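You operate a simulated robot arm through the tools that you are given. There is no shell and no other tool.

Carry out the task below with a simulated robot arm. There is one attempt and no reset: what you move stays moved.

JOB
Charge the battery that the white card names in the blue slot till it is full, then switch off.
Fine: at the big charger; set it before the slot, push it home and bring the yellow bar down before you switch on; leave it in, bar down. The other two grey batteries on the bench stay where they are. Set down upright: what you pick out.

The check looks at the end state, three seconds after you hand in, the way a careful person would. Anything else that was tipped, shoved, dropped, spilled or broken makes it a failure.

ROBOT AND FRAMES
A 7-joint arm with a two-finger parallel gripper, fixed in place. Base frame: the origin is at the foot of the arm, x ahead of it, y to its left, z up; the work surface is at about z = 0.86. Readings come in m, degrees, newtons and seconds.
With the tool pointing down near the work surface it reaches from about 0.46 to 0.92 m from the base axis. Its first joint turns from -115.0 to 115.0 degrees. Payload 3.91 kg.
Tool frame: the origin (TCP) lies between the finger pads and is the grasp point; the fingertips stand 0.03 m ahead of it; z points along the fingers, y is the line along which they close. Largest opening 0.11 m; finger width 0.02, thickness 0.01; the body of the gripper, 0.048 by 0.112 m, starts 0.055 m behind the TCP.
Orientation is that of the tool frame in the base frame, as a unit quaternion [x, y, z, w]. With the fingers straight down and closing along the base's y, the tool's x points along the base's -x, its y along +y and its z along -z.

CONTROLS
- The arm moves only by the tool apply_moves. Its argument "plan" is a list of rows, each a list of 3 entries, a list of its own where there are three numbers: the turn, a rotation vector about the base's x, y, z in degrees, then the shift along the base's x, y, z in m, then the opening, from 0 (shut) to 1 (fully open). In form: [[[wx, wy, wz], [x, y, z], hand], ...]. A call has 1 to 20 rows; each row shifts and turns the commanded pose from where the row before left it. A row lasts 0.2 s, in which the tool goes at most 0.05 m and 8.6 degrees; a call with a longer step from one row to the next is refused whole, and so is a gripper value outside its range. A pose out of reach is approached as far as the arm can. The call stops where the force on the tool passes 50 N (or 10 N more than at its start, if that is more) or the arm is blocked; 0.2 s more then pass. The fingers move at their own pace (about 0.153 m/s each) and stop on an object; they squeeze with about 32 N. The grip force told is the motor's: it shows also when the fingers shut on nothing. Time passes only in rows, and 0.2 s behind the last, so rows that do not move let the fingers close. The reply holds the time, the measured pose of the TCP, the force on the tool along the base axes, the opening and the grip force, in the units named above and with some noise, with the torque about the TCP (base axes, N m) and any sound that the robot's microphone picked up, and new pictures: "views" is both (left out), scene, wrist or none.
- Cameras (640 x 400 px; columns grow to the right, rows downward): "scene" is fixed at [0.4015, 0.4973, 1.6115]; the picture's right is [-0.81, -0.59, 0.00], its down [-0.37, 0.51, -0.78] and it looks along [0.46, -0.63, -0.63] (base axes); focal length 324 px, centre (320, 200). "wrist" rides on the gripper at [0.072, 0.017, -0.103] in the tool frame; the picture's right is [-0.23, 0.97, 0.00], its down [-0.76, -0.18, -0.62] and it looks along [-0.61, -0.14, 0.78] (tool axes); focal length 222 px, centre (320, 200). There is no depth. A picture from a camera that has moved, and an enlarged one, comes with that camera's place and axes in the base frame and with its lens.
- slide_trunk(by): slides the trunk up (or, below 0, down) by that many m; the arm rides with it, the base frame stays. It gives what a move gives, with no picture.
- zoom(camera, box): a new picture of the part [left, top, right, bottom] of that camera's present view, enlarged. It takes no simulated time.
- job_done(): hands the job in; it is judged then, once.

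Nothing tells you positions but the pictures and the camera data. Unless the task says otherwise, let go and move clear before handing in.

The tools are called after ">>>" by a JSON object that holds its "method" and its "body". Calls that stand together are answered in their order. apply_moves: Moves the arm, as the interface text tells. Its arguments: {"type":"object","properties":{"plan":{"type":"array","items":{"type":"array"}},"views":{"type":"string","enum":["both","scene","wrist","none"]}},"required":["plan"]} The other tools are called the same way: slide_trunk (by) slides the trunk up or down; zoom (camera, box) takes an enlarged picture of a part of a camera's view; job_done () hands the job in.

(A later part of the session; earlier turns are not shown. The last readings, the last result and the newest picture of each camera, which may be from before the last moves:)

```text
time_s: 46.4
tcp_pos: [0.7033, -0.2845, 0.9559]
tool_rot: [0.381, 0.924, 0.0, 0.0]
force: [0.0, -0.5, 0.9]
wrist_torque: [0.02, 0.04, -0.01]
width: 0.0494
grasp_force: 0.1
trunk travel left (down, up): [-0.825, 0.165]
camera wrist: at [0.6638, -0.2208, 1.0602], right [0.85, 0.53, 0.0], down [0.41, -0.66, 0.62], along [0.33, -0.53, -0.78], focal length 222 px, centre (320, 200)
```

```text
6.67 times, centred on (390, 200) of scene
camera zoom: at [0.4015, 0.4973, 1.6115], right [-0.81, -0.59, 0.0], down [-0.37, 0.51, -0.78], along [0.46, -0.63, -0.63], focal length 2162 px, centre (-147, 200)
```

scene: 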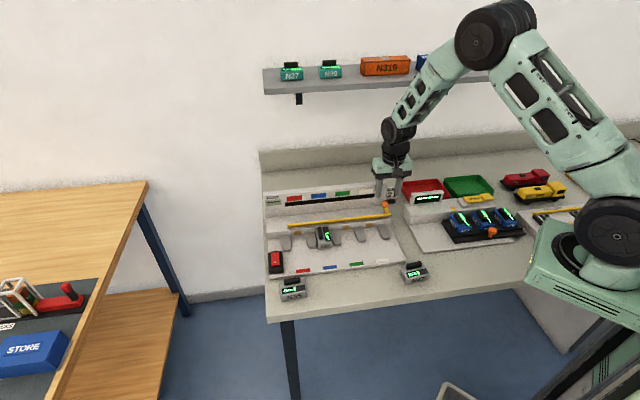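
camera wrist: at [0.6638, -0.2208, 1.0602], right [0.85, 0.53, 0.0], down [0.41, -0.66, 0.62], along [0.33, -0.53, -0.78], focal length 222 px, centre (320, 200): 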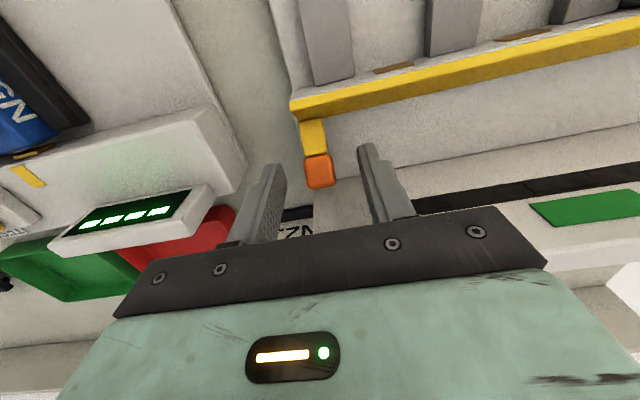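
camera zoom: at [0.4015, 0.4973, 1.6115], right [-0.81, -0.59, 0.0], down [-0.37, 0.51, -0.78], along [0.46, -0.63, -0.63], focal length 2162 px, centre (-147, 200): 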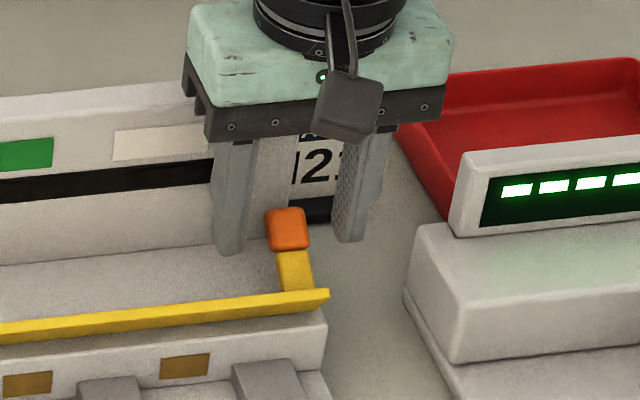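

The knob sits centred between the fingers. Closing on it.

>>> {"method": "apply_moves", "body": {"plan": [[[0, 0, 0], [0, 0, 0], 0.25], [[0, 0, 0], [0, 0, 0], 0.15], [[0, 0, 0], [0, 0, 0], 0], [[0, 0, 0], [0, 0, 0], 0]], "views": "wrist"}}

>>> {"method": "zoom", "body": {"camera": "wrist", "box": [230, 80, 410, 240]}}

```text
time_s: 47.4
tcp_pos: [0.7041, -0.2845, 0.9563]
tool_rot: [0.382, 0.924, 0.0, 0.0]
force: [-4.8, -4.6, -0.5]
wrist_torque: [0.0, 0.06, -0.38]
width: 0.0198
grasp_force: 45.0
trunk travel left (down, up): [-0.825, 0.165]
camera wrist: at [0.6632, -0.2215, 1.0602], right [0.85, 0.53, 0.0], down [0.41, -0.66, 0.62], along [0.33, -0.53, -0.78], focal length 222 px, centre (320, 200)
```

wrist: 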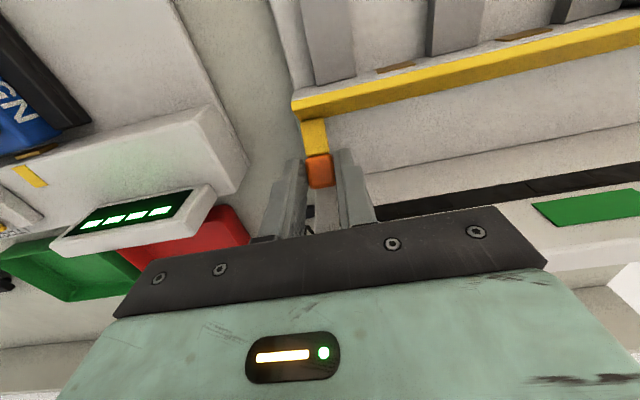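

```text
2.50 times, centred on (320, 160) of wrist
camera zoom: at [0.6632, -0.2215, 1.0602], right [0.85, 0.53, 0.0], down [0.41, -0.66, 0.62], along [0.33, -0.53, -0.78], focal length 555 px, centre (320, 300)
```

zoom: 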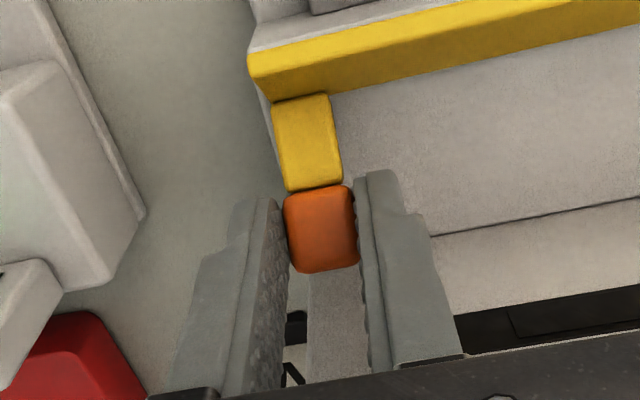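

Gripped (19.8 mm). I'll probe the lever with a small forward-up step along the expected arc and read the force.

>>> {"method": "apply_moves", "body": {"plan": [[[0, 0, 0], [-0.0006, -0.0006, 0], 0], [[0, 0, 0], [-0.0011, 0.0011, 0.0014], 0], [[0, 0, 0], [0, 0, 0], 0]], "views": "none"}}

>>> {"method": "apply_moves", "body": {"plan": [[[0, 0, 0], [-0.0011, 0.0011, 0.0014], 0], [[0, 0, 0], [-0.0011, 0.0011, 0.0014], 0], [[0, 0, 0], [0, 0, 0], 0]], "views": "none"}}

```text
time_s: 48.2
tcp_pos: [0.7036, -0.2838, 0.9562]
tool_rot: [0.381, 0.925, 0.0, 0.001]
force: [5.0, -11.0, -15.0]
wrist_torque: [-0.56, -0.74, -0.24]
width: 0.0201
grasp_force: 44.8
trunk travel left (down, up): [-0.825, 0.165]
```

```text
time_s: 49.0
tcp_pos: [0.6999, -0.2817, 0.9595]
tool_rot: [0.381, 0.924, 0.0, 0.0]
force: [13.4, -18.2, -15.2]
wrist_torque: [-1.1, -0.95, -0.17]
width: 0.0198
grasp_force: 45.1
trunk travel left (down, up): [-0.825, 0.165]
```

>>> {"method": "apply_moves", "body": {"plan": [[[0, 0, 0], [0, 0, 0], 0]], "views": "both"}}

>>> {"method": "zoom", "body": {"camera": "wrist", "box": [230, 80, 410, 240]}}

>>> {"method": "zoom", "body": {"camera": "scene", "box": [360, 185, 420, 230]}}

```text
time_s: 49.4
tcp_pos: [0.7001, -0.2828, 0.9607]
tool_rot: [0.381, 0.925, -0.001, 0.0]
force: [13.0, -20.4, -12.8]
wrist_torque: [-1.13, -0.91, -0.1]
width: 0.0196
grasp_force: 44.9
trunk travel left (down, up): [-0.825, 0.165]
camera wrist: at [0.6603, -0.2188, 1.0637], right [0.85, 0.53, 0.0], down [0.41, -0.66, 0.62], along [0.33, -0.53, -0.78], focal length 222 px, centre (320, 200)
```

scene: 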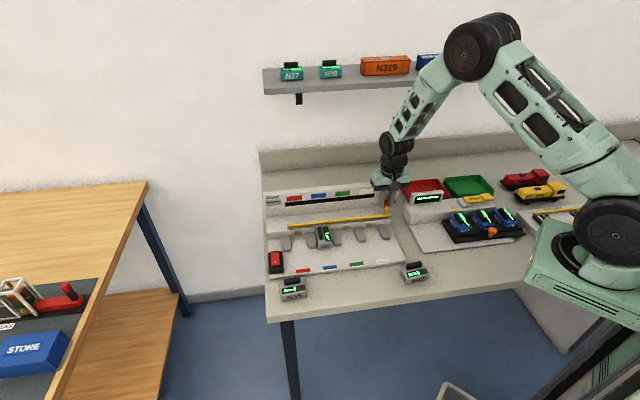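
wrist: 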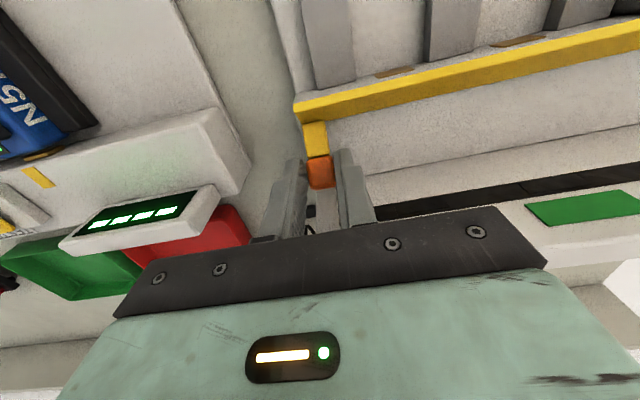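

```text
2.50 times, centred on (320, 160) of wrist
camera zoom: at [0.6603, -0.2188, 1.0637], right [0.85, 0.53, 0.0], down [0.41, -0.66, 0.62], along [0.33, -0.53, -0.78], focal length 555 px, centre (320, 300)
```

zoom: 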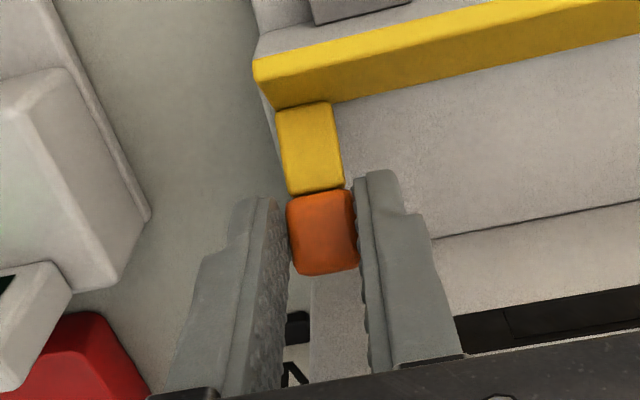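

```text
8.89 times, centred on (390, 208) of scene
camera zoom: at [0.4015, 0.4973, 1.6115], right [-0.81, -0.59, 0.0], down [-0.37, 0.51, -0.78], along [0.46, -0.63, -0.63], focal length 2882 px, centre (-302, 133)
```

zoom: 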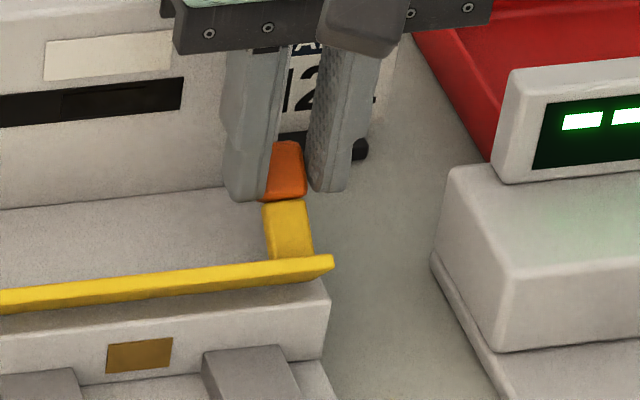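

The lever is resisting because my rigid grip won't let the knob turn (there's about 1 Nm of torque at the wrist). I'll let go, check the state, and then swing the tool itself about the hinge line along with the lever.

>>> {"method": "apply_moves", "body": {"plan": [[[0, 0, 0], [0.0033, -0.0033, -0.0042], 0], [[0, 0, 0], [0, 0, 0], 0.35], [[0, 0, 0], [0, 0, 0], 0.35], [[0, 0, 0], [0, 0, 0], 0.35]], "views": "wrist"}}

>>> {"method": "zoom", "body": {"camera": "wrist", "box": [230, 80, 410, 240]}}

>>> {"method": "zoom", "body": {"camera": "scene", "box": [360, 185, 420, 230]}}

```text
time_s: 50.4
tcp_pos: [0.7036, -0.2834, 0.9565]
tool_rot: [0.381, 0.924, 0.0, 0.0]
force: [0.5, 0.4, -0.3]
wrist_torque: [0.0, 0.0, 0.0]
width: 0.0384
grasp_force: 0.1
trunk travel left (down, up): [-0.825, 0.165]
camera wrist: at [0.6625, -0.2202, 1.0603], right [0.85, 0.53, 0.0], down [0.42, -0.66, 0.62], along [0.33, -0.53, -0.78], focal length 222 px, centre (320, 200)
```

wrist: 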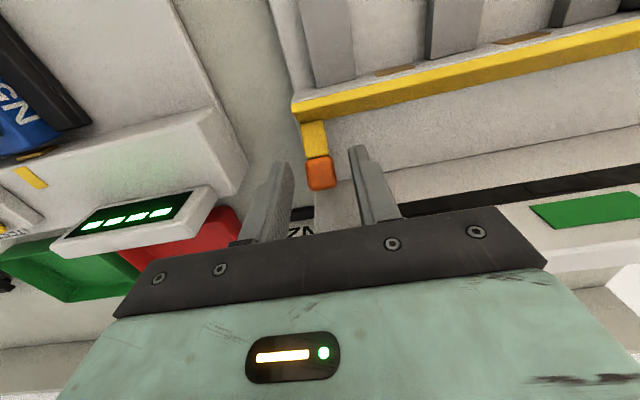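

```text
2.50 times, centred on (320, 160) of wrist
camera zoom: at [0.6625, -0.2202, 1.0603], right [0.85, 0.53, 0.0], down [0.42, -0.66, 0.62], along [0.33, -0.53, -0.78], focal length 555 px, centre (320, 300)
```

zoom: 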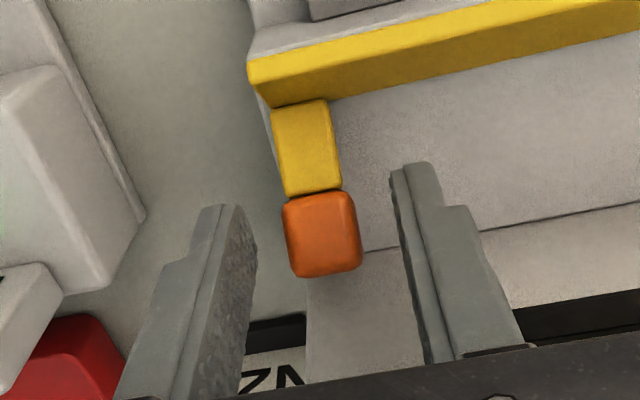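

```text
8.89 times, centred on (390, 208) of scene
camera zoom: at [0.4015, 0.4973, 1.6115], right [-0.81, -0.59, 0.0], down [-0.37, 0.51, -0.78], along [0.46, -0.63, -0.63], focal length 2882 px, centre (-302, 133)
```

zoom: 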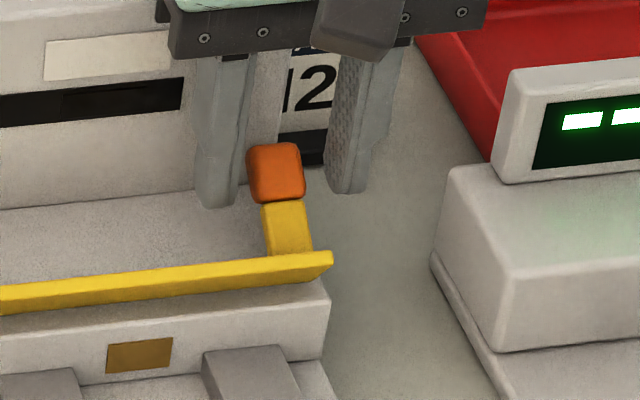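

The lever is unchanged. Now I'll regrip and turn the tool together with the lever, about a hinge line at the plate's lower edge, testing a first 6° step.

>>> {"method": "apply_moves", "body": {"plan": [[[0, 0, 0], [0, 0, 0], 0.15], [[0, 0, 0], [0, 0, 0], 0], [[0, 0, 0], [0, 0, 0], 0], [[-4.243, -4.243, 0], [-0.00391, 0.00391, 0.00274], 0], [[0, 0, 0], [0, 0, 0], 0]], "views": "wrist"}}

>>> {"method": "zoom", "body": {"camera": "scene", "box": [360, 185, 420, 230]}}

>>> {"method": "zoom", "body": {"camera": "wrist", "box": [230, 80, 410, 240]}}

```text
time_s: 51.6
tcp_pos: [0.6977, -0.2802, 0.9588]
tool_rot: [0.382, 0.923, -0.02, 0.049]
force: [0.8, -4.1, -4.5]
wrist_torque: [-0.11, -0.23, -0.24]
width: 0.0199
grasp_force: 45.2
trunk travel left (down, up): [-0.825, 0.165]
camera wrist: at [0.6511, -0.2095, 1.0544], right [0.85, 0.53, 0.02], down [0.36, -0.61, 0.7], along [0.39, -0.58, -0.71], focal length 222 px, centre (320, 200)
```

wrist: 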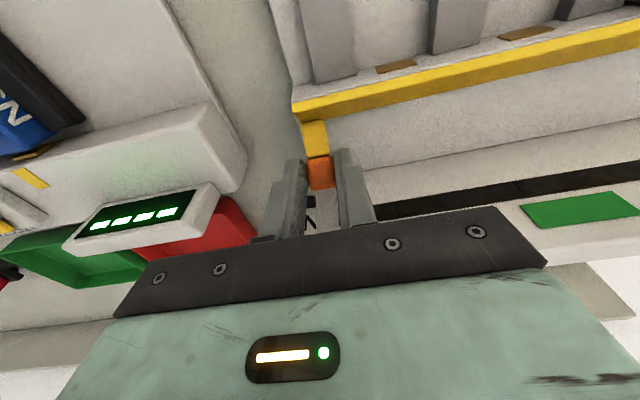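

```text
8.89 times, centred on (390, 208) of scene
camera zoom: at [0.4015, 0.4973, 1.6115], right [-0.81, -0.59, 0.0], down [-0.37, 0.51, -0.78], along [0.46, -0.63, -0.63], focal length 2882 px, centre (-302, 133)
```

zoom: 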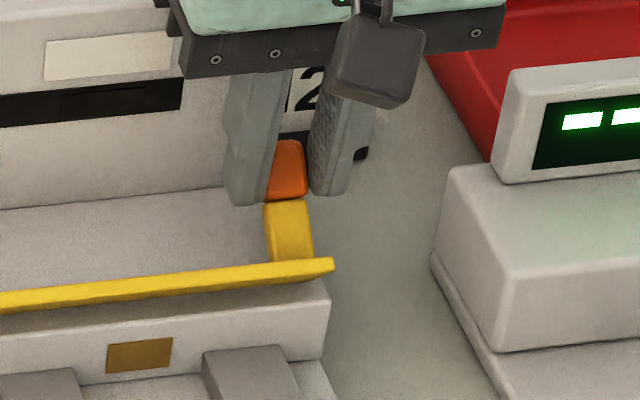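

```text
2.50 times, centred on (320, 160) of wrist
camera zoom: at [0.6511, -0.2095, 1.0544], right [0.85, 0.53, 0.02], down [0.36, -0.61, 0.7], along [0.39, -0.58, -0.71], focal length 555 px, centre (320, 300)
```

zoom: 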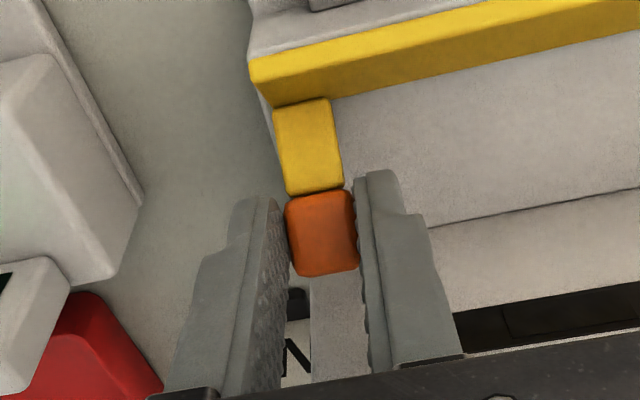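

The lever turned 6° with the tool with only a few newtons of resistance, so the hinge estimate is right. Continuing along the arc.

>>> {"method": "apply_moves", "body": {"plan": [[[-4.243, -4.243, 0], [-0.0041, 0.0041, 0.00216], 0], [[-4.243, -4.243, 0], [-0.00424, 0.00424, 0.00154], 0], [[0, 0, 0], [0, 0, 0], 0]], "views": "none"}}

>>> {"method": "apply_moves", "body": {"plan": [[[-4.243, -4.243, 0], [-0.00433, 0.00433, 0.0009], 0], [[-4.243, -4.243, 0], [-0.00437, 0.00437, 0.00026], 0], [[0, 0, 0], [0, 0, 0], 0]], "views": "both"}}

>>> {"method": "zoom", "body": {"camera": "scene", "box": [360, 185, 420, 230]}}

>>> {"method": "zoom", "body": {"camera": "scene", "box": [290, 205, 350, 250]}}

```text
time_s: 52.4
tcp_pos: [0.6909, -0.272, 0.9626]
tool_rot: [0.376, 0.913, -0.06, 0.144]
force: [7.1, -8.1, -16.2]
wrist_torque: [-0.3, -0.67, -0.22]
width: 0.0199
grasp_force: 45.4
trunk travel left (down, up): [-0.825, 0.165]
```

```text
time_s: 53.2
tcp_pos: [0.6831, -0.2648, 0.9646]
tool_rot: [0.369, 0.893, -0.099, 0.239]
force: [14.1, -16.2, -15.1]
wrist_torque: [-0.71, -0.87, -0.14]
width: 0.0197
grasp_force: 45.3
trunk travel left (down, up): [-0.825, 0.165]
camera wrist: at [0.6128, -0.1711, 1.0169], right [0.83, 0.55, 0.11], down [0.12, -0.37, 0.92], along [0.55, -0.75, -0.37], focal length 222 px, centre (320, 200)
```

scene: 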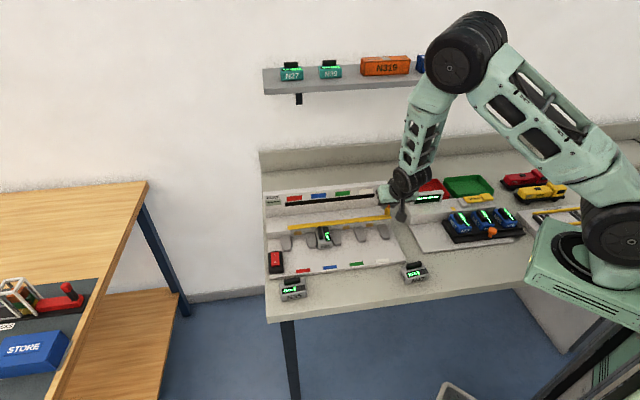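
wrist: 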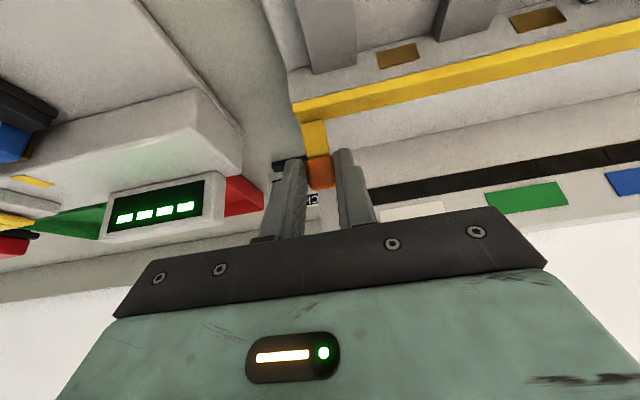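

```text
8.89 times, centred on (390, 208) of scene
camera zoom: at [0.4015, 0.4973, 1.6115], right [-0.81, -0.59, 0.0], down [-0.37, 0.51, -0.78], along [0.46, -0.63, -0.63], focal length 2882 px, centre (-302, 133)
```

zoom: 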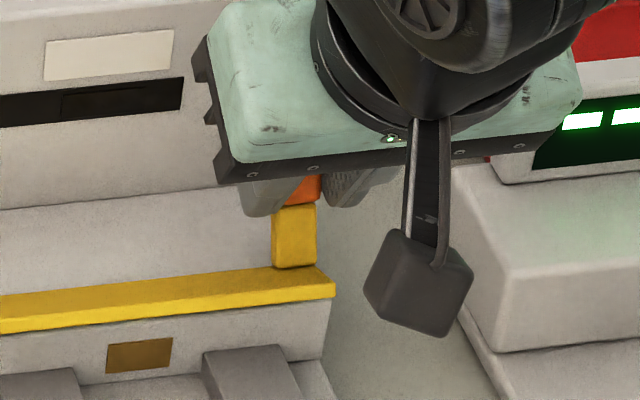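

```text
8.89 times, centred on (320, 228) of scene
camera zoom: at [0.4015, 0.4973, 1.6115], right [-0.81, -0.59, 0.0], down [-0.37, 0.51, -0.78], along [0.46, -0.63, -0.63], focal length 2882 px, centre (320, -44)
```

zoom: 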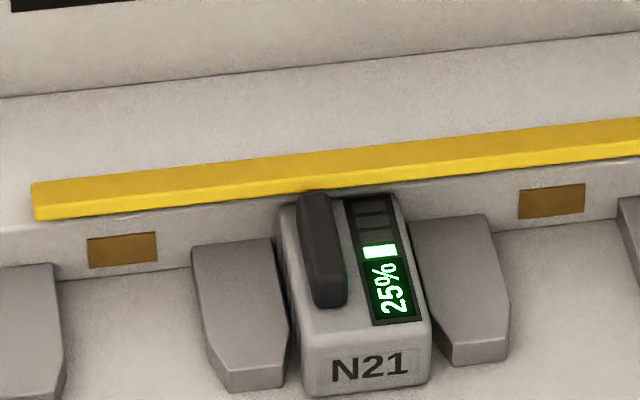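

The bar is swinging down over the battery's rear end, about 30° so far. Before going on, I'll check whether the bar's front edge is near the battery handle.

>>> {"method": "zoom", "body": {"camera": "scene", "box": [308, 212, 338, 234]}}

>>> {"method": "zoom", "body": {"camera": "wrist", "box": [400, 0, 640, 150]}}

```text
16.00 times, centred on (323, 223) of scene
camera zoom: at [0.4015, 0.4973, 1.6115], right [-0.81, -0.59, 0.0], down [-0.37, 0.51, -0.78], along [0.46, -0.63, -0.63], focal length 5188 px, centre (272, -168)
```

zoom: 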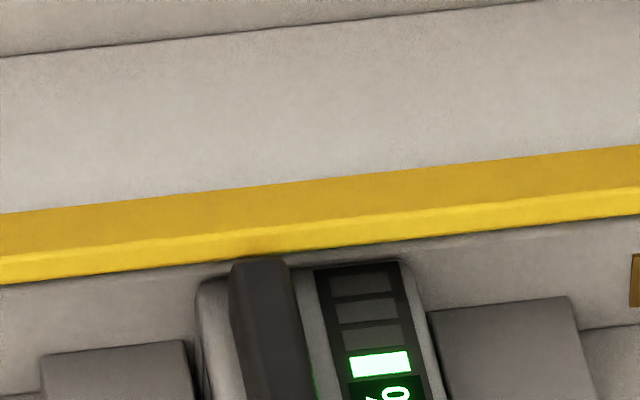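

```text
2.67 times, centred on (520, 75) of wrist
camera zoom: at [0.6128, -0.1711, 1.0169], right [0.83, 0.55, 0.11], down [0.12, -0.37, 0.92], along [0.55, -0.75, -0.37], focal length 592 px, centre (-213, 533)
```

zoom: 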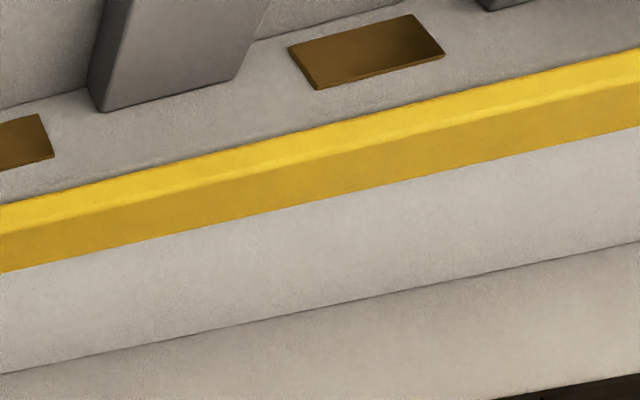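

The bar's lip will land just behind the handle's rear end, with little clearance. I'll correct my arc slightly (hinge a bit further back and higher), see if the force relaxes, then continue in small steps.

>>> {"method": "apply_moves", "body": {"plan": [[[0, 0, 0], [0.0014, -0.0014, -0.0015], 0], [[0, 0, 0], [0, 0, 0], 0]], "views": "none"}}

```text
time_s: 53.8
tcp_pos: [0.6827, -0.2633, 0.9638]
tool_rot: [0.369, 0.893, -0.1, 0.239]
force: [2.0, -6.0, 6.8]
wrist_torque: [-0.25, -0.26, -0.37]
width: 0.02
grasp_force: 45.6
trunk travel left (down, up): [-0.825, 0.165]
```

>>> {"method": "apply_moves", "body": {"plan": [[[-3.536, -3.536, 0], [-0.0033, 0.0033, 0.0002], 0], [[0, 0, 0], [0, 0, 0], 0]], "views": "none"}}

>>> {"method": "apply_moves", "body": {"plan": [[[-3.536, -3.536, 0], [-0.0033, 0.0033, -0.0007], 0], [[0, 0, 0], [0, 0, 0], 0]], "views": "both"}}

>>> {"method": "zoom", "body": {"camera": "scene", "box": [308, 212, 338, 234]}}

>>> {"method": "zoom", "body": {"camera": "scene", "box": [360, 185, 420, 230]}}

```text
time_s: 54.4
tcp_pos: [0.6785, -0.2608, 0.9627]
tool_rot: [0.363, 0.882, -0.115, 0.279]
force: [2.9, -3.2, 6.4]
wrist_torque: [-0.03, -0.37, -0.12]
width: 0.0199
grasp_force: 44.9
trunk travel left (down, up): [-0.825, 0.165]
```

```text
time_s: 55.0
tcp_pos: [0.6765, -0.2579, 0.9621]
tool_rot: [0.358, 0.869, -0.132, 0.316]
force: [3.3, -2.1, 5.8]
wrist_torque: [0.02, -0.37, -0.09]
width: 0.0198
grasp_force: 44.5
trunk travel left (down, up): [-0.825, 0.165]
camera wrist: at [0.6009, -0.1594, 0.995], right [0.81, 0.57, 0.14], down [0.01, -0.25, 0.97], along [0.59, -0.78, -0.21], focal length 222 px, centre (320, 200)
```

scene: 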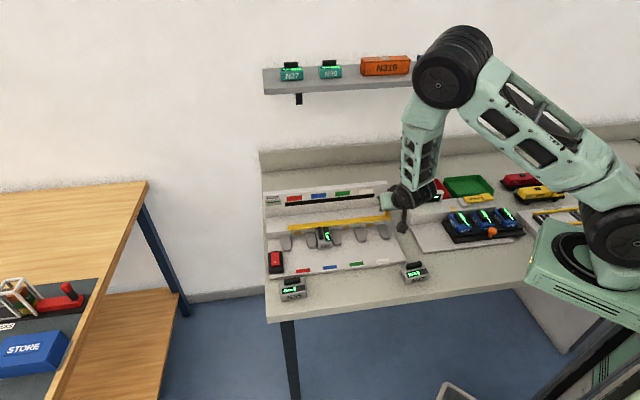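
wrist: 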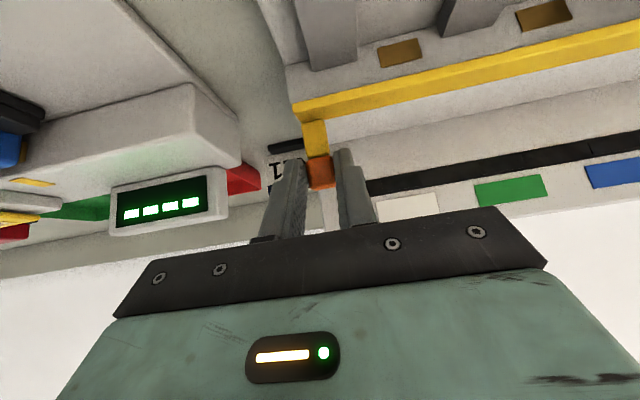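

```text
16.00 times, centred on (323, 223) of scene
camera zoom: at [0.4015, 0.4973, 1.6115], right [-0.81, -0.59, 0.0], down [-0.37, 0.51, -0.78], along [0.46, -0.63, -0.63], focal length 5188 px, centre (272, -168)
```

zoom: 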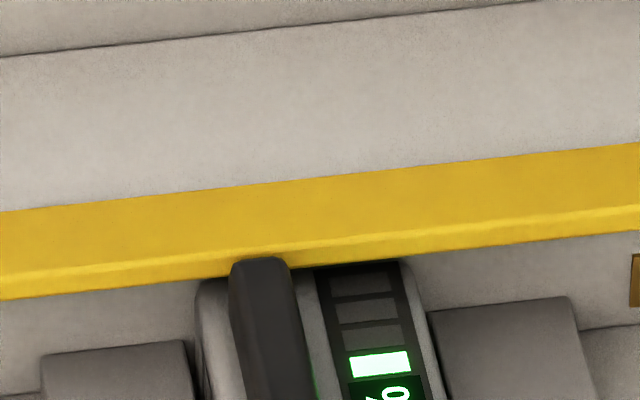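

```text
8.89 times, centred on (390, 208) of scene
camera zoom: at [0.4015, 0.4973, 1.6115], right [-0.81, -0.59, 0.0], down [-0.37, 0.51, -0.78], along [0.46, -0.63, -0.63], focal length 2882 px, centre (-302, 133)
```

zoom: 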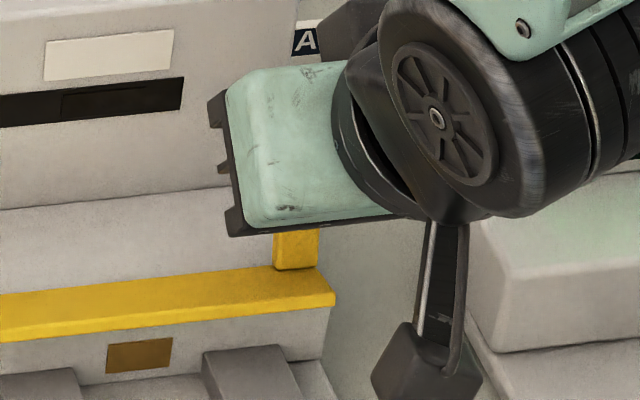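

Forces are small and the bar is passing neatly behind the handle. Continuing toward flat.

>>> {"method": "apply_moves", "body": {"plan": [[[-3.536, -3.536, 0], [-0.00325, 0.00325, -0.0007], 0], [[0, 0, 0], [0, 0, 0], 0]], "views": "none"}}

>>> {"method": "apply_moves", "body": {"plan": [[[-3.536, -3.536, 0], [-0.0031, 0.0031, -0.0014], 0], [[0, 0, 0], [0, 0, 0], 0]], "views": "both"}}

>>> {"method": "zoom", "body": {"camera": "scene", "box": [308, 212, 338, 234]}}

>>> {"method": "zoom", "body": {"camera": "wrist", "box": [250, 60, 450, 200]}}

```text
time_s: 55.6
tcp_pos: [0.6733, -0.2546, 0.9611]
tool_rot: [0.352, 0.854, -0.147, 0.355]
force: [3.6, -4.2, 3.1]
wrist_torque: [-0.05, -0.45, -0.06]
width: 0.0199
grasp_force: 45.2
trunk travel left (down, up): [-0.825, 0.165]
```

```text
time_s: 56.2
tcp_pos: [0.67, -0.2517, 0.9596]
tool_rot: [0.346, 0.838, -0.164, 0.39]
force: [-0.3, -2.5, 0.4]
wrist_torque: [0.15, -0.29, -0.17]
width: 0.0199
grasp_force: 45.7
trunk travel left (down, up): [-0.825, 0.165]
camera wrist: at [0.5921, -0.1504, 0.9707], right [0.79, 0.59, 0.17], down [-0.11, -0.13, 0.98], along [0.6, -0.8, -0.04], focal length 222 px, centre (320, 200)
```

scene: 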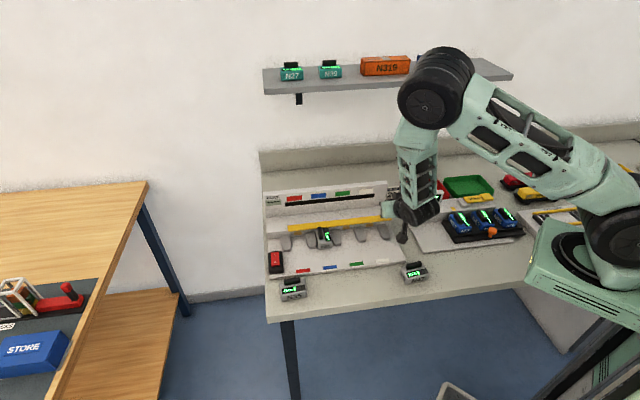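
wrist: 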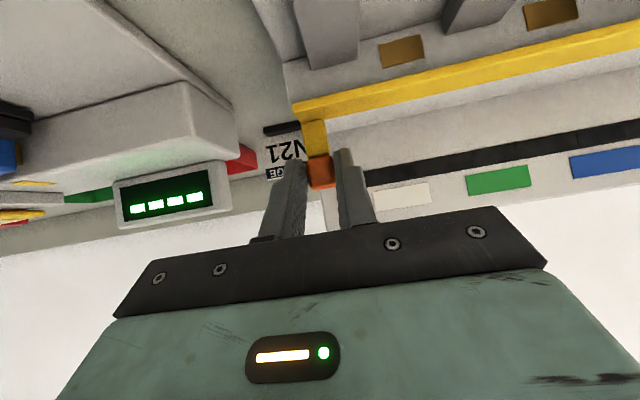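

```text
16.00 times, centred on (323, 223) of scene
camera zoom: at [0.4015, 0.4973, 1.6115], right [-0.81, -0.59, 0.0], down [-0.37, 0.51, -0.78], along [0.46, -0.63, -0.63], focal length 5188 px, centre (272, -168)
```

zoom: 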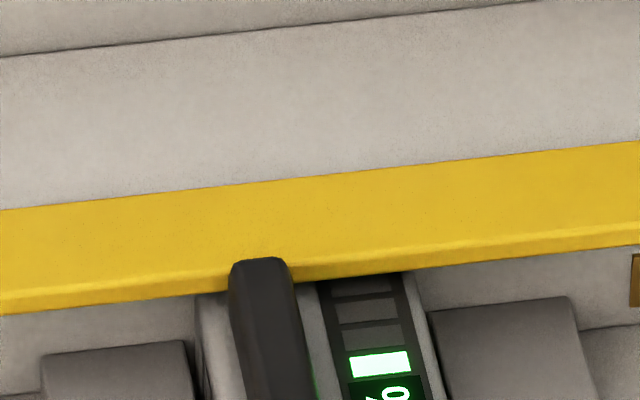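

```text
2.86 times, centred on (350, 130) of wrist
camera zoom: at [0.5921, -0.1504, 0.9707], right [0.79, 0.59, 0.17], down [-0.11, -0.13, 0.98], along [0.6, -0.8, -0.04], focal length 635 px, centre (234, 400)
```

zoom: 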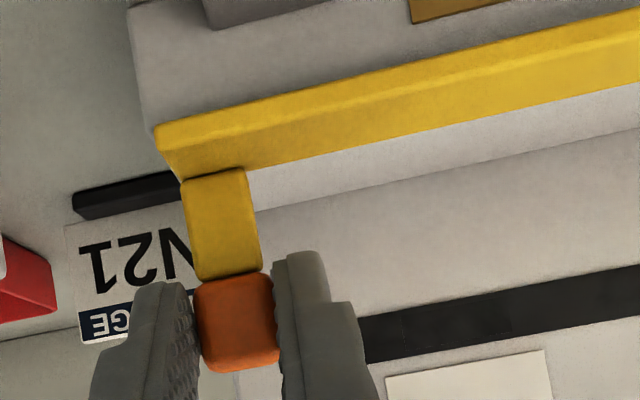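

The bar is nearly flat (about 87°), still with almost no resistance. I'll continue in small steps until it stops.

>>> {"method": "apply_moves", "body": {"plan": [[[-2.828, -2.828, 0], [-0.0025, 0.0025, -0.0014], 0], [[0, 0, 0], [0, 0, 0], 0]], "views": "none"}}

>>> {"method": "apply_moves", "body": {"plan": [[[-2.828, -2.828, 0], [-0.0023, 0.0023, -0.0015], 0], [[0, 0, 0], [0, 0, 0], 0]], "views": "none"}}

>>> {"method": "zoom", "body": {"camera": "scene", "box": [308, 212, 338, 234]}}

```text
time_s: 56.8
tcp_pos: [0.6676, -0.2484, 0.9576]
tool_rot: [0.34, 0.824, -0.175, 0.419]
force: [1.6, -1.8, -5.1]
wrist_torque: [0.27, -0.27, -0.2]
width: 0.0196
grasp_force: 44.8
trunk travel left (down, up): [-0.825, 0.165]
```

```text
time_s: 57.4
tcp_pos: [0.6655, -0.249, 0.9567]
tool_rot: [0.333, 0.808, -0.187, 0.448]
force: [8.6, -9.8, -6.3]
wrist_torque: [0.18, 0.1, 0.06]
width: 0.0197
grasp_force: 44.9
trunk travel left (down, up): [-0.825, 0.165]
```

```text
16.00 times, centred on (323, 223) of scene
camera zoom: at [0.4015, 0.4973, 1.6115], right [-0.81, -0.59, 0.0], down [-0.37, 0.51, -0.78], along [0.46, -0.63, -0.63], focal length 5188 px, centre (272, -168)
```

zoom: 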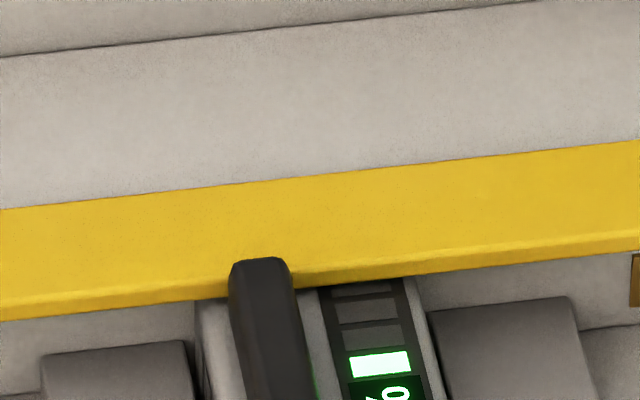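

>>> {"method": "apply_moves", "body": {"plan": [[[-2.121, -2.121, 0], [-0.0017, 0.0017, -0.0013], 0], [[0, 0, 0], [0, 0, 0], 0]], "views": "none"}}

>>> {"method": "zoom", "body": {"camera": "scene", "box": [308, 212, 338, 234]}}

>>> {"method": "zoom", "body": {"camera": "scene", "box": [280, 195, 420, 255]}}

```text
time_s: 58.0
tcp_pos: [0.6645, -0.2468, 0.9553]
tool_rot: [0.329, 0.795, -0.196, 0.47]
force: [17.8, -13.8, -4.8]
wrist_torque: [-0.04, -0.33, 0.01]
width: 0.0195
grasp_force: 44.9
trunk travel left (down, up): [-0.825, 0.165]
```

```text
16.00 times, centred on (323, 223) of scene
camera zoom: at [0.4015, 0.4973, 1.6115], right [-0.81, -0.59, 0.0], down [-0.37, 0.51, -0.78], along [0.46, -0.63, -0.63], focal length 5188 px, centre (272, -168)
```

zoom: 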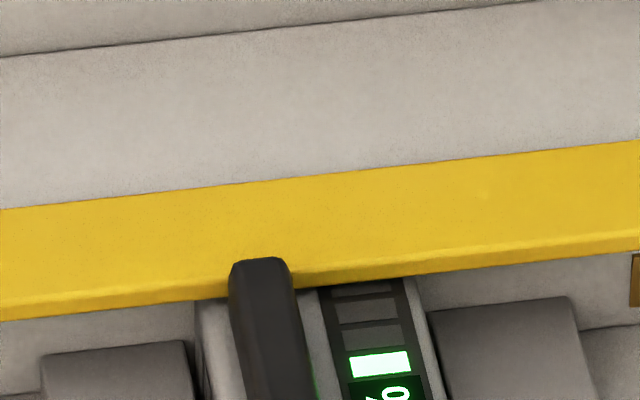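

```text
4.57 times, centred on (350, 225) of scene
camera zoom: at [0.4015, 0.4973, 1.6115], right [-0.81, -0.59, 0.0], down [-0.37, 0.51, -0.78], along [0.46, -0.63, -0.63], focal length 1482 px, centre (183, 86)
```

zoom: 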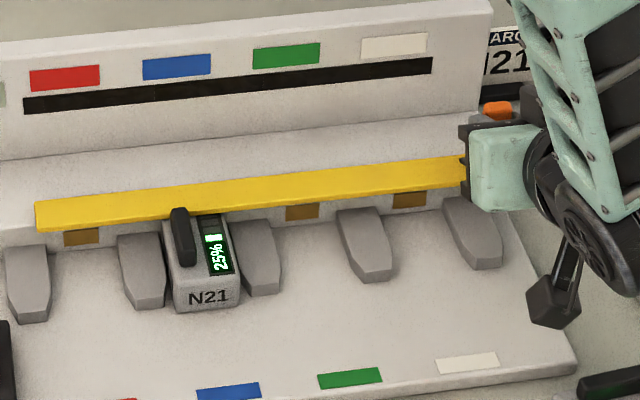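

The bar has reached its stop, flat over N21's rear end and behind the handle. I'll relax the push, open the fingers and check that it stays down.

>>> {"method": "apply_moves", "body": {"plan": [[[0, 0, 0], [0.0011, -0.0011, -0.0004], 0], [[0, 0, 0], [0, 0, 0], 0], [[0, 0, 0], [0, 0, 0], 0.2], [[0, 0, 0], [0, 0, 0], 0.4], [[0, 0, 0], [0, 0, 0], 0.4]], "views": "wrist"}}

>>> {"method": "zoom", "body": {"camera": "scene", "box": [280, 195, 420, 255]}}

>>> {"method": "zoom", "body": {"camera": "wrist", "box": [230, 60, 430, 220]}}

```text
time_s: 59.2
tcp_pos: [0.6643, -0.2453, 0.9556]
tool_rot: [0.328, 0.797, -0.196, 0.468]
force: [0.2, -0.3, 0.1]
wrist_torque: [-0.04, -0.01, -0.03]
width: 0.0439
grasp_force: 0.1
trunk travel left (down, up): [-0.825, 0.165]
camera wrist: at [0.587, -0.1453, 0.9418], right [0.77, 0.61, 0.2], down [-0.25, 0.0, 0.97], along [0.59, -0.79, 0.15], focal length 222 px, centre (320, 200)
```

wrist: 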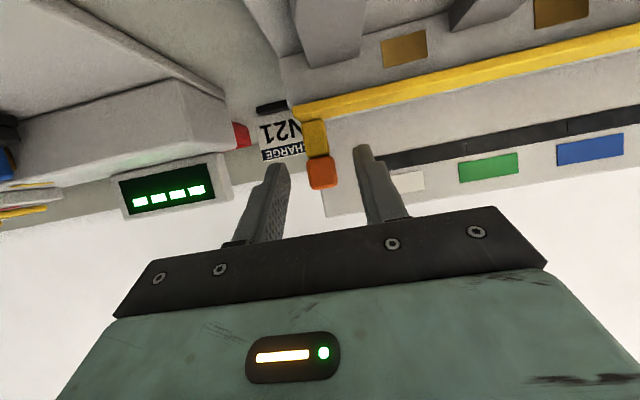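

```text
4.57 times, centred on (350, 225) of scene
camera zoom: at [0.4015, 0.4973, 1.6115], right [-0.81, -0.59, 0.0], down [-0.37, 0.51, -0.78], along [0.46, -0.63, -0.63], focal length 1482 px, centre (183, 86)
```

zoom: 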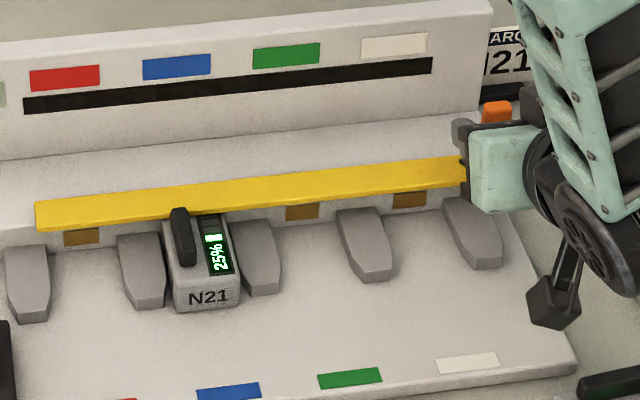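

```text
2.50 times, centred on (330, 140) of wrist
camera zoom: at [0.587, -0.1453, 0.9418], right [0.77, 0.61, 0.2], down [-0.25, 0.0, 0.97], along [0.59, -0.79, 0.15], focal length 555 px, centre (295, 350)
```

zoom: 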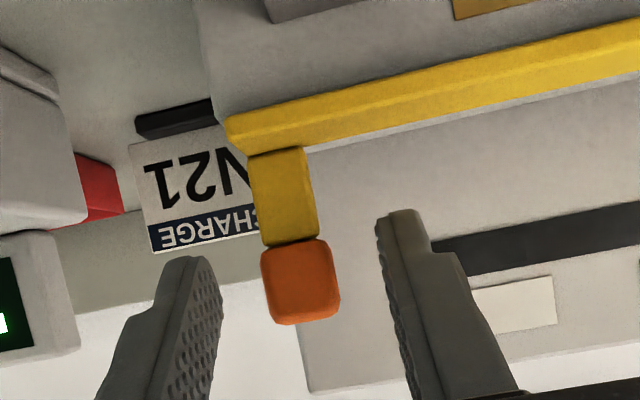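

The bar stays flat on its own with the knob upright. I'll raise clear, turn the tool back upright, and travel over to the red switch.

>>> {"method": "apply_moves", "body": {"plan": [[[0, 0, 0], [-0.003, 0.003, 0.03], 0.4], [[0, 0, 0], [-0.003, 0.003, 0.035], 0.4], [[5.4, 5.4, 0], [0, 0, 0.005], 0.4], [[5.4, 5.4, 0], [0, 0, 0.005], 0.4], [[5.4, 5.4, 0], [0, 0, 0.005], 0.4], [[5.4, 5.4, 0], [0, 0, 0.005], 0.4], [[5.4, 5.4, 0], [0, 0, 0.005], 0.4], [[5.4, 5.4, 0], [0, 0, 0.005], 0.4], [[5.4, 5.4, 0], [0, 0, 0.005], 0.4], [[5.4, 5.4, 0], [0, 0, 0.005], 0.4], [[0, 0, 0], [0, 0, 0], 0.4]], "views": "both"}}

```text
time_s: 61.6
tcp_pos: [0.6589, -0.2394, 1.0615]
tool_rot: [0.381, 0.924, 0.001, -0.002]
force: [-0.7, 0.0, -0.8]
wrist_torque: [-0.01, 0.01, -0.01]
width: 0.044
grasp_force: 0.1
trunk travel left (down, up): [-0.825, 0.165]
camera wrist: at [0.6183, -0.1767, 1.1641], right [0.85, 0.53, 0.0], down [0.42, -0.66, 0.62], along [0.33, -0.53, -0.78], focal length 222 px, centre (320, 200)
```

scene: 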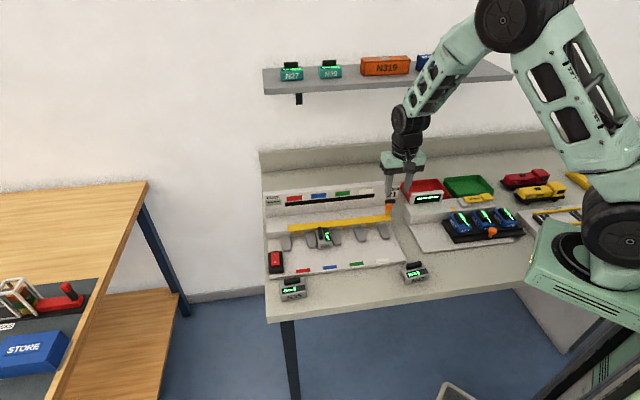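
wrist: 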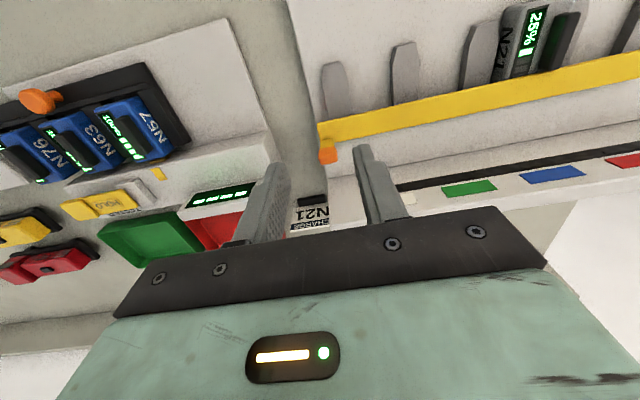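

>>> {"method": "apply_moves", "body": {"plan": [[[0, 0, 0], [0.0228, 0.0352, 0.001], 0.2], [[0, 0, 0], [0.0228, 0.0352, 0.001], 0], [[0, 0, 0], [0.0228, 0.0352, 0.001], 0], [[0, 0, 0], [0.0228, 0.0352, 0.001], 0], [[0, 0, 0], [0.0228, 0.0352, 0.001], 0], [[0, 0, 0], [0.0228, 0.0352, 0.001], 0], [[0, 0, 0], [0.0228, 0.0352, 0.001], 0], [[0, 0, 0], [0.0228, 0.0352, 0.001], 0], [[0, 0, 0], [0.0228, 0.0352, 0.001], 0], [[0, 0, 0], [0, 0, 0], 0]], "views": "both"}}

>>> {"method": "zoom", "body": {"camera": "wrist", "box": [250, 50, 410, 190]}}

>>> {"method": "zoom", "body": {"camera": "scene", "box": [258, 185, 328, 285]}}

```text
time_s: 63.8
tcp_pos: [0.8642, 0.074, 1.0687]
tool_rot: [0.38, 0.925, 0.0, -0.001]
force: [0.2, 0.9, 0.0]
wrist_torque: [-0.03, 0.0, -0.02]
width: 0.0001
grasp_force: 32.0
trunk travel left (down, up): [-0.825, 0.165]
camera wrist: at [0.8249, 0.1379, 1.1718], right [0.85, 0.53, 0.0], down [0.42, -0.66, 0.62], along [0.33, -0.53, -0.78], focal length 222 px, centre (320, 200)
```

scene: 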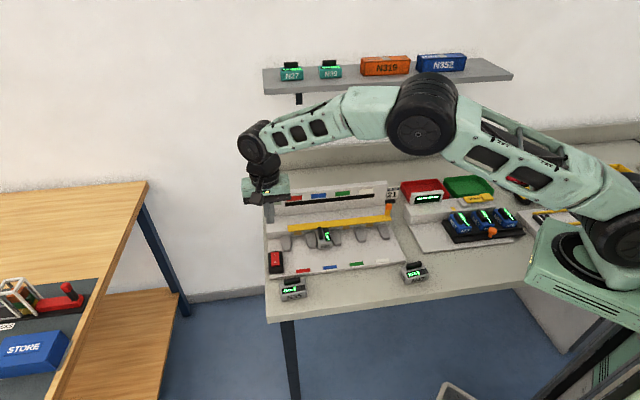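
wrist: 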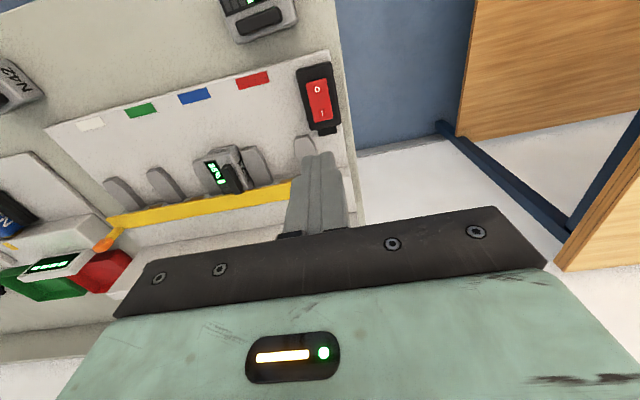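

```text
2.86 times, centred on (330, 120) of wrist
camera zoom: at [0.8249, 0.1379, 1.1718], right [0.85, 0.53, 0.0], down [0.42, -0.66, 0.62], along [0.33, -0.53, -0.78], focal length 635 px, centre (291, 429)
```

zoom: 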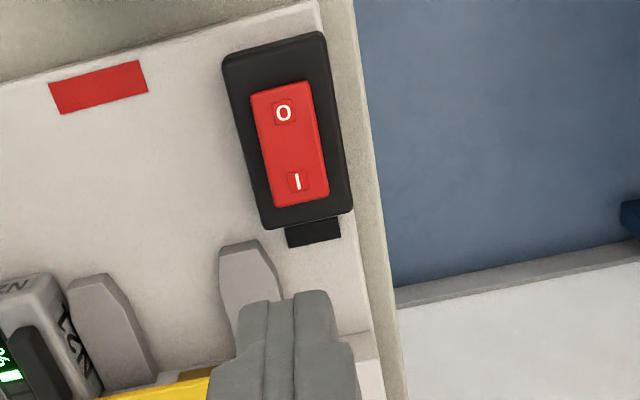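

```text
4.00 times, centred on (293, 235) of scene
camera zoom: at [0.4015, 0.4973, 1.6115], right [-0.81, -0.59, 0.0], down [-0.37, 0.51, -0.78], along [0.46, -0.63, -0.63], focal length 1297 px, centre (428, 60)
```

zoom: 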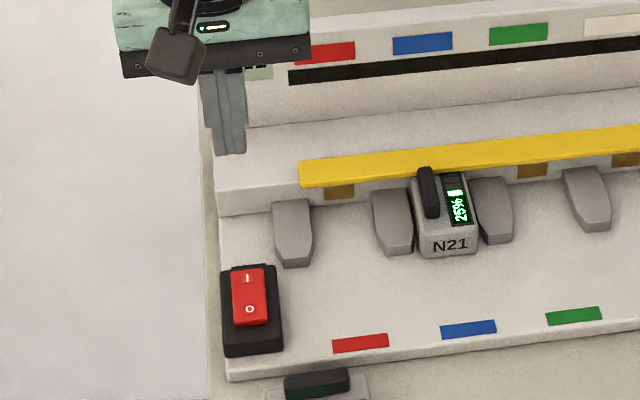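

The rocker's I side (z ≈ 0.904) stands higher than its O side (z ≈ 0.900), so it's off. The I end is at about (0.872, 0.066). I'll bring the closed fingertips over the I end and check before pressing.

>>> {"method": "apply_moves", "body": {"plan": [[[0, 0, 0], [0.0101, -0.0097, -0.03], 0], [[0, 0, 0], [0, 0, -0.035], 0], [[0, 0, 0], [0, 0, -0.035], 0], [[0, 0, 0], [0, 0, -0.02], 0], [[0, 0, 0], [0, 0, 0], 0]], "views": "both"}}

>>> {"method": "zoom", "body": {"camera": "wrist", "box": [250, 70, 410, 210]}}

>>> {"method": "zoom", "body": {"camera": "scene", "box": [250, 215, 320, 285]}}

```text
time_s: 65.0
tcp_pos: [0.8723, 0.0675, 0.948]
tool_rot: [0.381, 0.925, -0.001, 0.0]
force: [0.8, -0.3, 0.6]
wrist_torque: [-0.02, -0.03, 0.0]
width: 0.0
grasp_force: 31.4
trunk travel left (down, up): [-0.825, 0.165]
camera wrist: at [0.8331, 0.1303, 1.0526], right [0.85, 0.53, 0.0], down [0.42, -0.66, 0.62], along [0.33, -0.53, -0.78], focal length 222 px, centre (320, 200)
```

scene: 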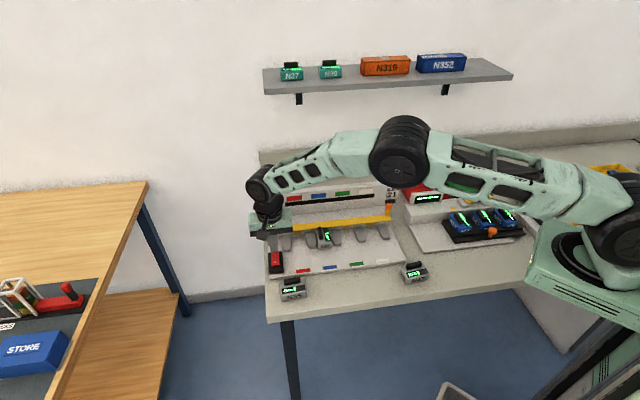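
wrist: 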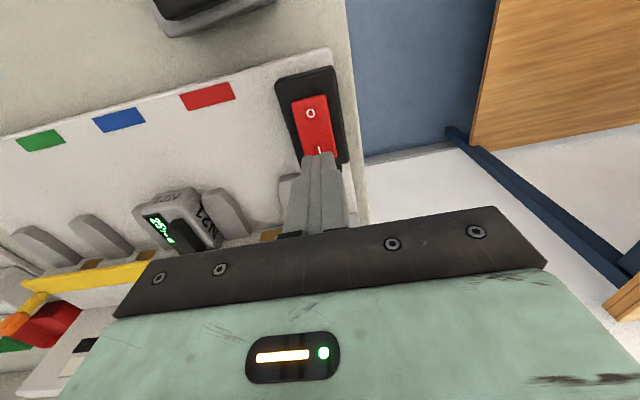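

```text
2.86 times, centred on (330, 140) of wrist
camera zoom: at [0.8331, 0.1303, 1.0526], right [0.85, 0.53, 0.0], down [0.42, -0.66, 0.62], along [0.33, -0.53, -0.78], focal length 635 px, centre (291, 371)
```

zoom: 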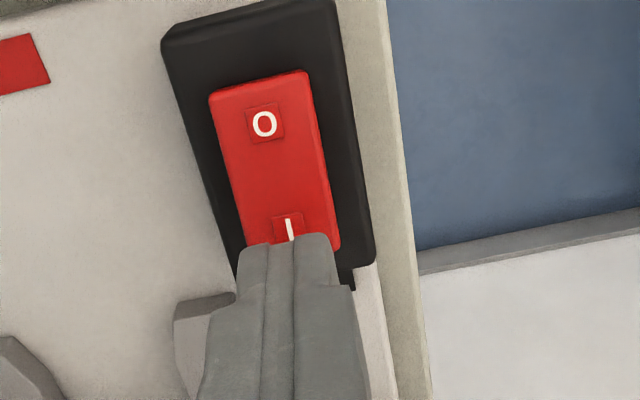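

```text
5.71 times, centred on (285, 250) of scene
camera zoom: at [0.4015, 0.4973, 1.6115], right [-0.81, -0.59, 0.0], down [-0.37, 0.51, -0.78], along [0.46, -0.63, -0.63], focal length 1853 px, centre (520, -86)
```

zoom: 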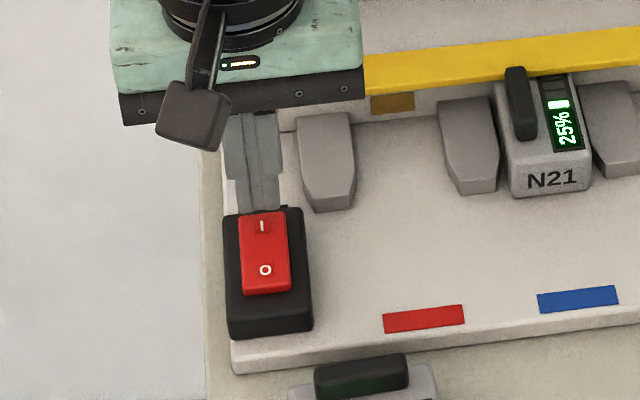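

The fingertips are positioned over the I end of the rocker. Lowering in small steps until it clicks.

>>> {"method": "apply_moves", "body": {"plan": [[[0, 0, 0], [0, 0, -0.006], 0], [[0, 0, 0], [0, 0, -0.004], 0], [[0, 0, 0], [0, 0, 0], 0]], "views": "none"}}

>>> {"method": "apply_moves", "body": {"plan": [[[0, 0, 0], [0, 0, -0.002], 0], [[0, 0, 0], [0, 0, 0], 0]], "views": "none"}}

>>> {"method": "apply_moves", "body": {"plan": [[[0, 0, 0], [0, 0, -0.002], 0], [[0, 0, 0], [0, 0, 0], 0]], "views": "none"}}

```text
time_s: 65.8
tcp_pos: [0.8746, 0.0667, 0.9401]
tool_rot: [0.381, 0.924, 0.0, -0.002]
force: [-0.3, 0.6, -0.1]
wrist_torque: [0.0, 0.0, -0.03]
width: 0.0
grasp_force: 31.9
trunk travel left (down, up): [-0.825, 0.165]
```

```text
time_s: 66.4
tcp_pos: [0.8733, 0.068, 0.9376]
tool_rot: [0.381, 0.925, 0.001, -0.001]
force: [0.4, 0.4, -0.2]
wrist_torque: [0.02, -0.03, -0.03]
width: 0.0
grasp_force: 32.4
trunk travel left (down, up): [-0.825, 0.165]
```

```text
time_s: 67.0
tcp_pos: [0.873, 0.0671, 0.9353]
tool_rot: [0.381, 0.924, 0.0, -0.001]
force: [0.1, 0.0, 0.2]
wrist_torque: [-0.03, 0.02, 0.01]
width: 0.0
grasp_force: 31.6
trunk travel left (down, up): [-0.825, 0.165]
```

>>> {"method": "apply_moves", "body": {"plan": [[[0, 0, 0], [0, 0, -0.002], 0], [[0, 0, 0], [0, 0, 0], 0]], "views": "none"}}

>>> {"method": "apply_moves", "body": {"plan": [[[0, 0, 0], [0, 0, -0.0015], 0], [[0, 0, 0], [0, 0, 0], 0]], "views": "none"}}

>>> {"method": "zoom", "body": {"camera": "scene", "box": [258, 185, 348, 285]}}

```text
time_s: 67.6
tcp_pos: [0.872, 0.0679, 0.9342]
tool_rot: [0.381, 0.924, 0.001, 0.0]
force: [1.3, 0.4, 0.5]
wrist_torque: [0.04, 0.0, 0.01]
width: 0.0
grasp_force: 32.1
trunk travel left (down, up): [-0.825, 0.165]
```

```text
time_s: 68.2
tcp_pos: [0.8731, 0.0683, 0.9317]
tool_rot: [0.38, 0.925, 0.001, -0.001]
force: [-0.4, -0.2, -0.4]
wrist_torque: [0.0, -0.02, 0.04]
width: 0.0001
grasp_force: 32.2
trunk travel left (down, up): [-0.825, 0.165]
```

```text
4.00 times, centred on (303, 235) of scene
camera zoom: at [0.4015, 0.4973, 1.6115], right [-0.81, -0.59, 0.0], down [-0.37, 0.51, -0.78], along [0.46, -0.63, -0.63], focal length 1297 px, centre (388, 60)
```

zoom: 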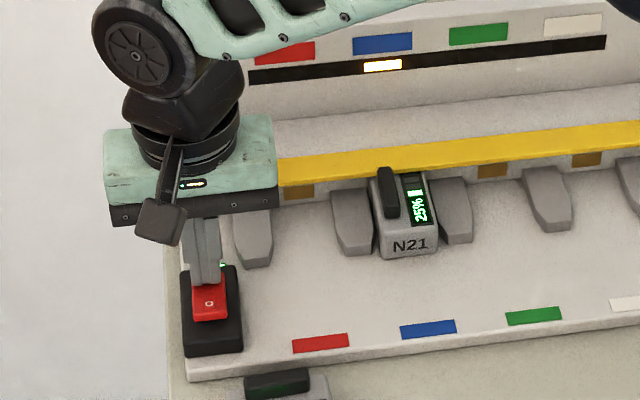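

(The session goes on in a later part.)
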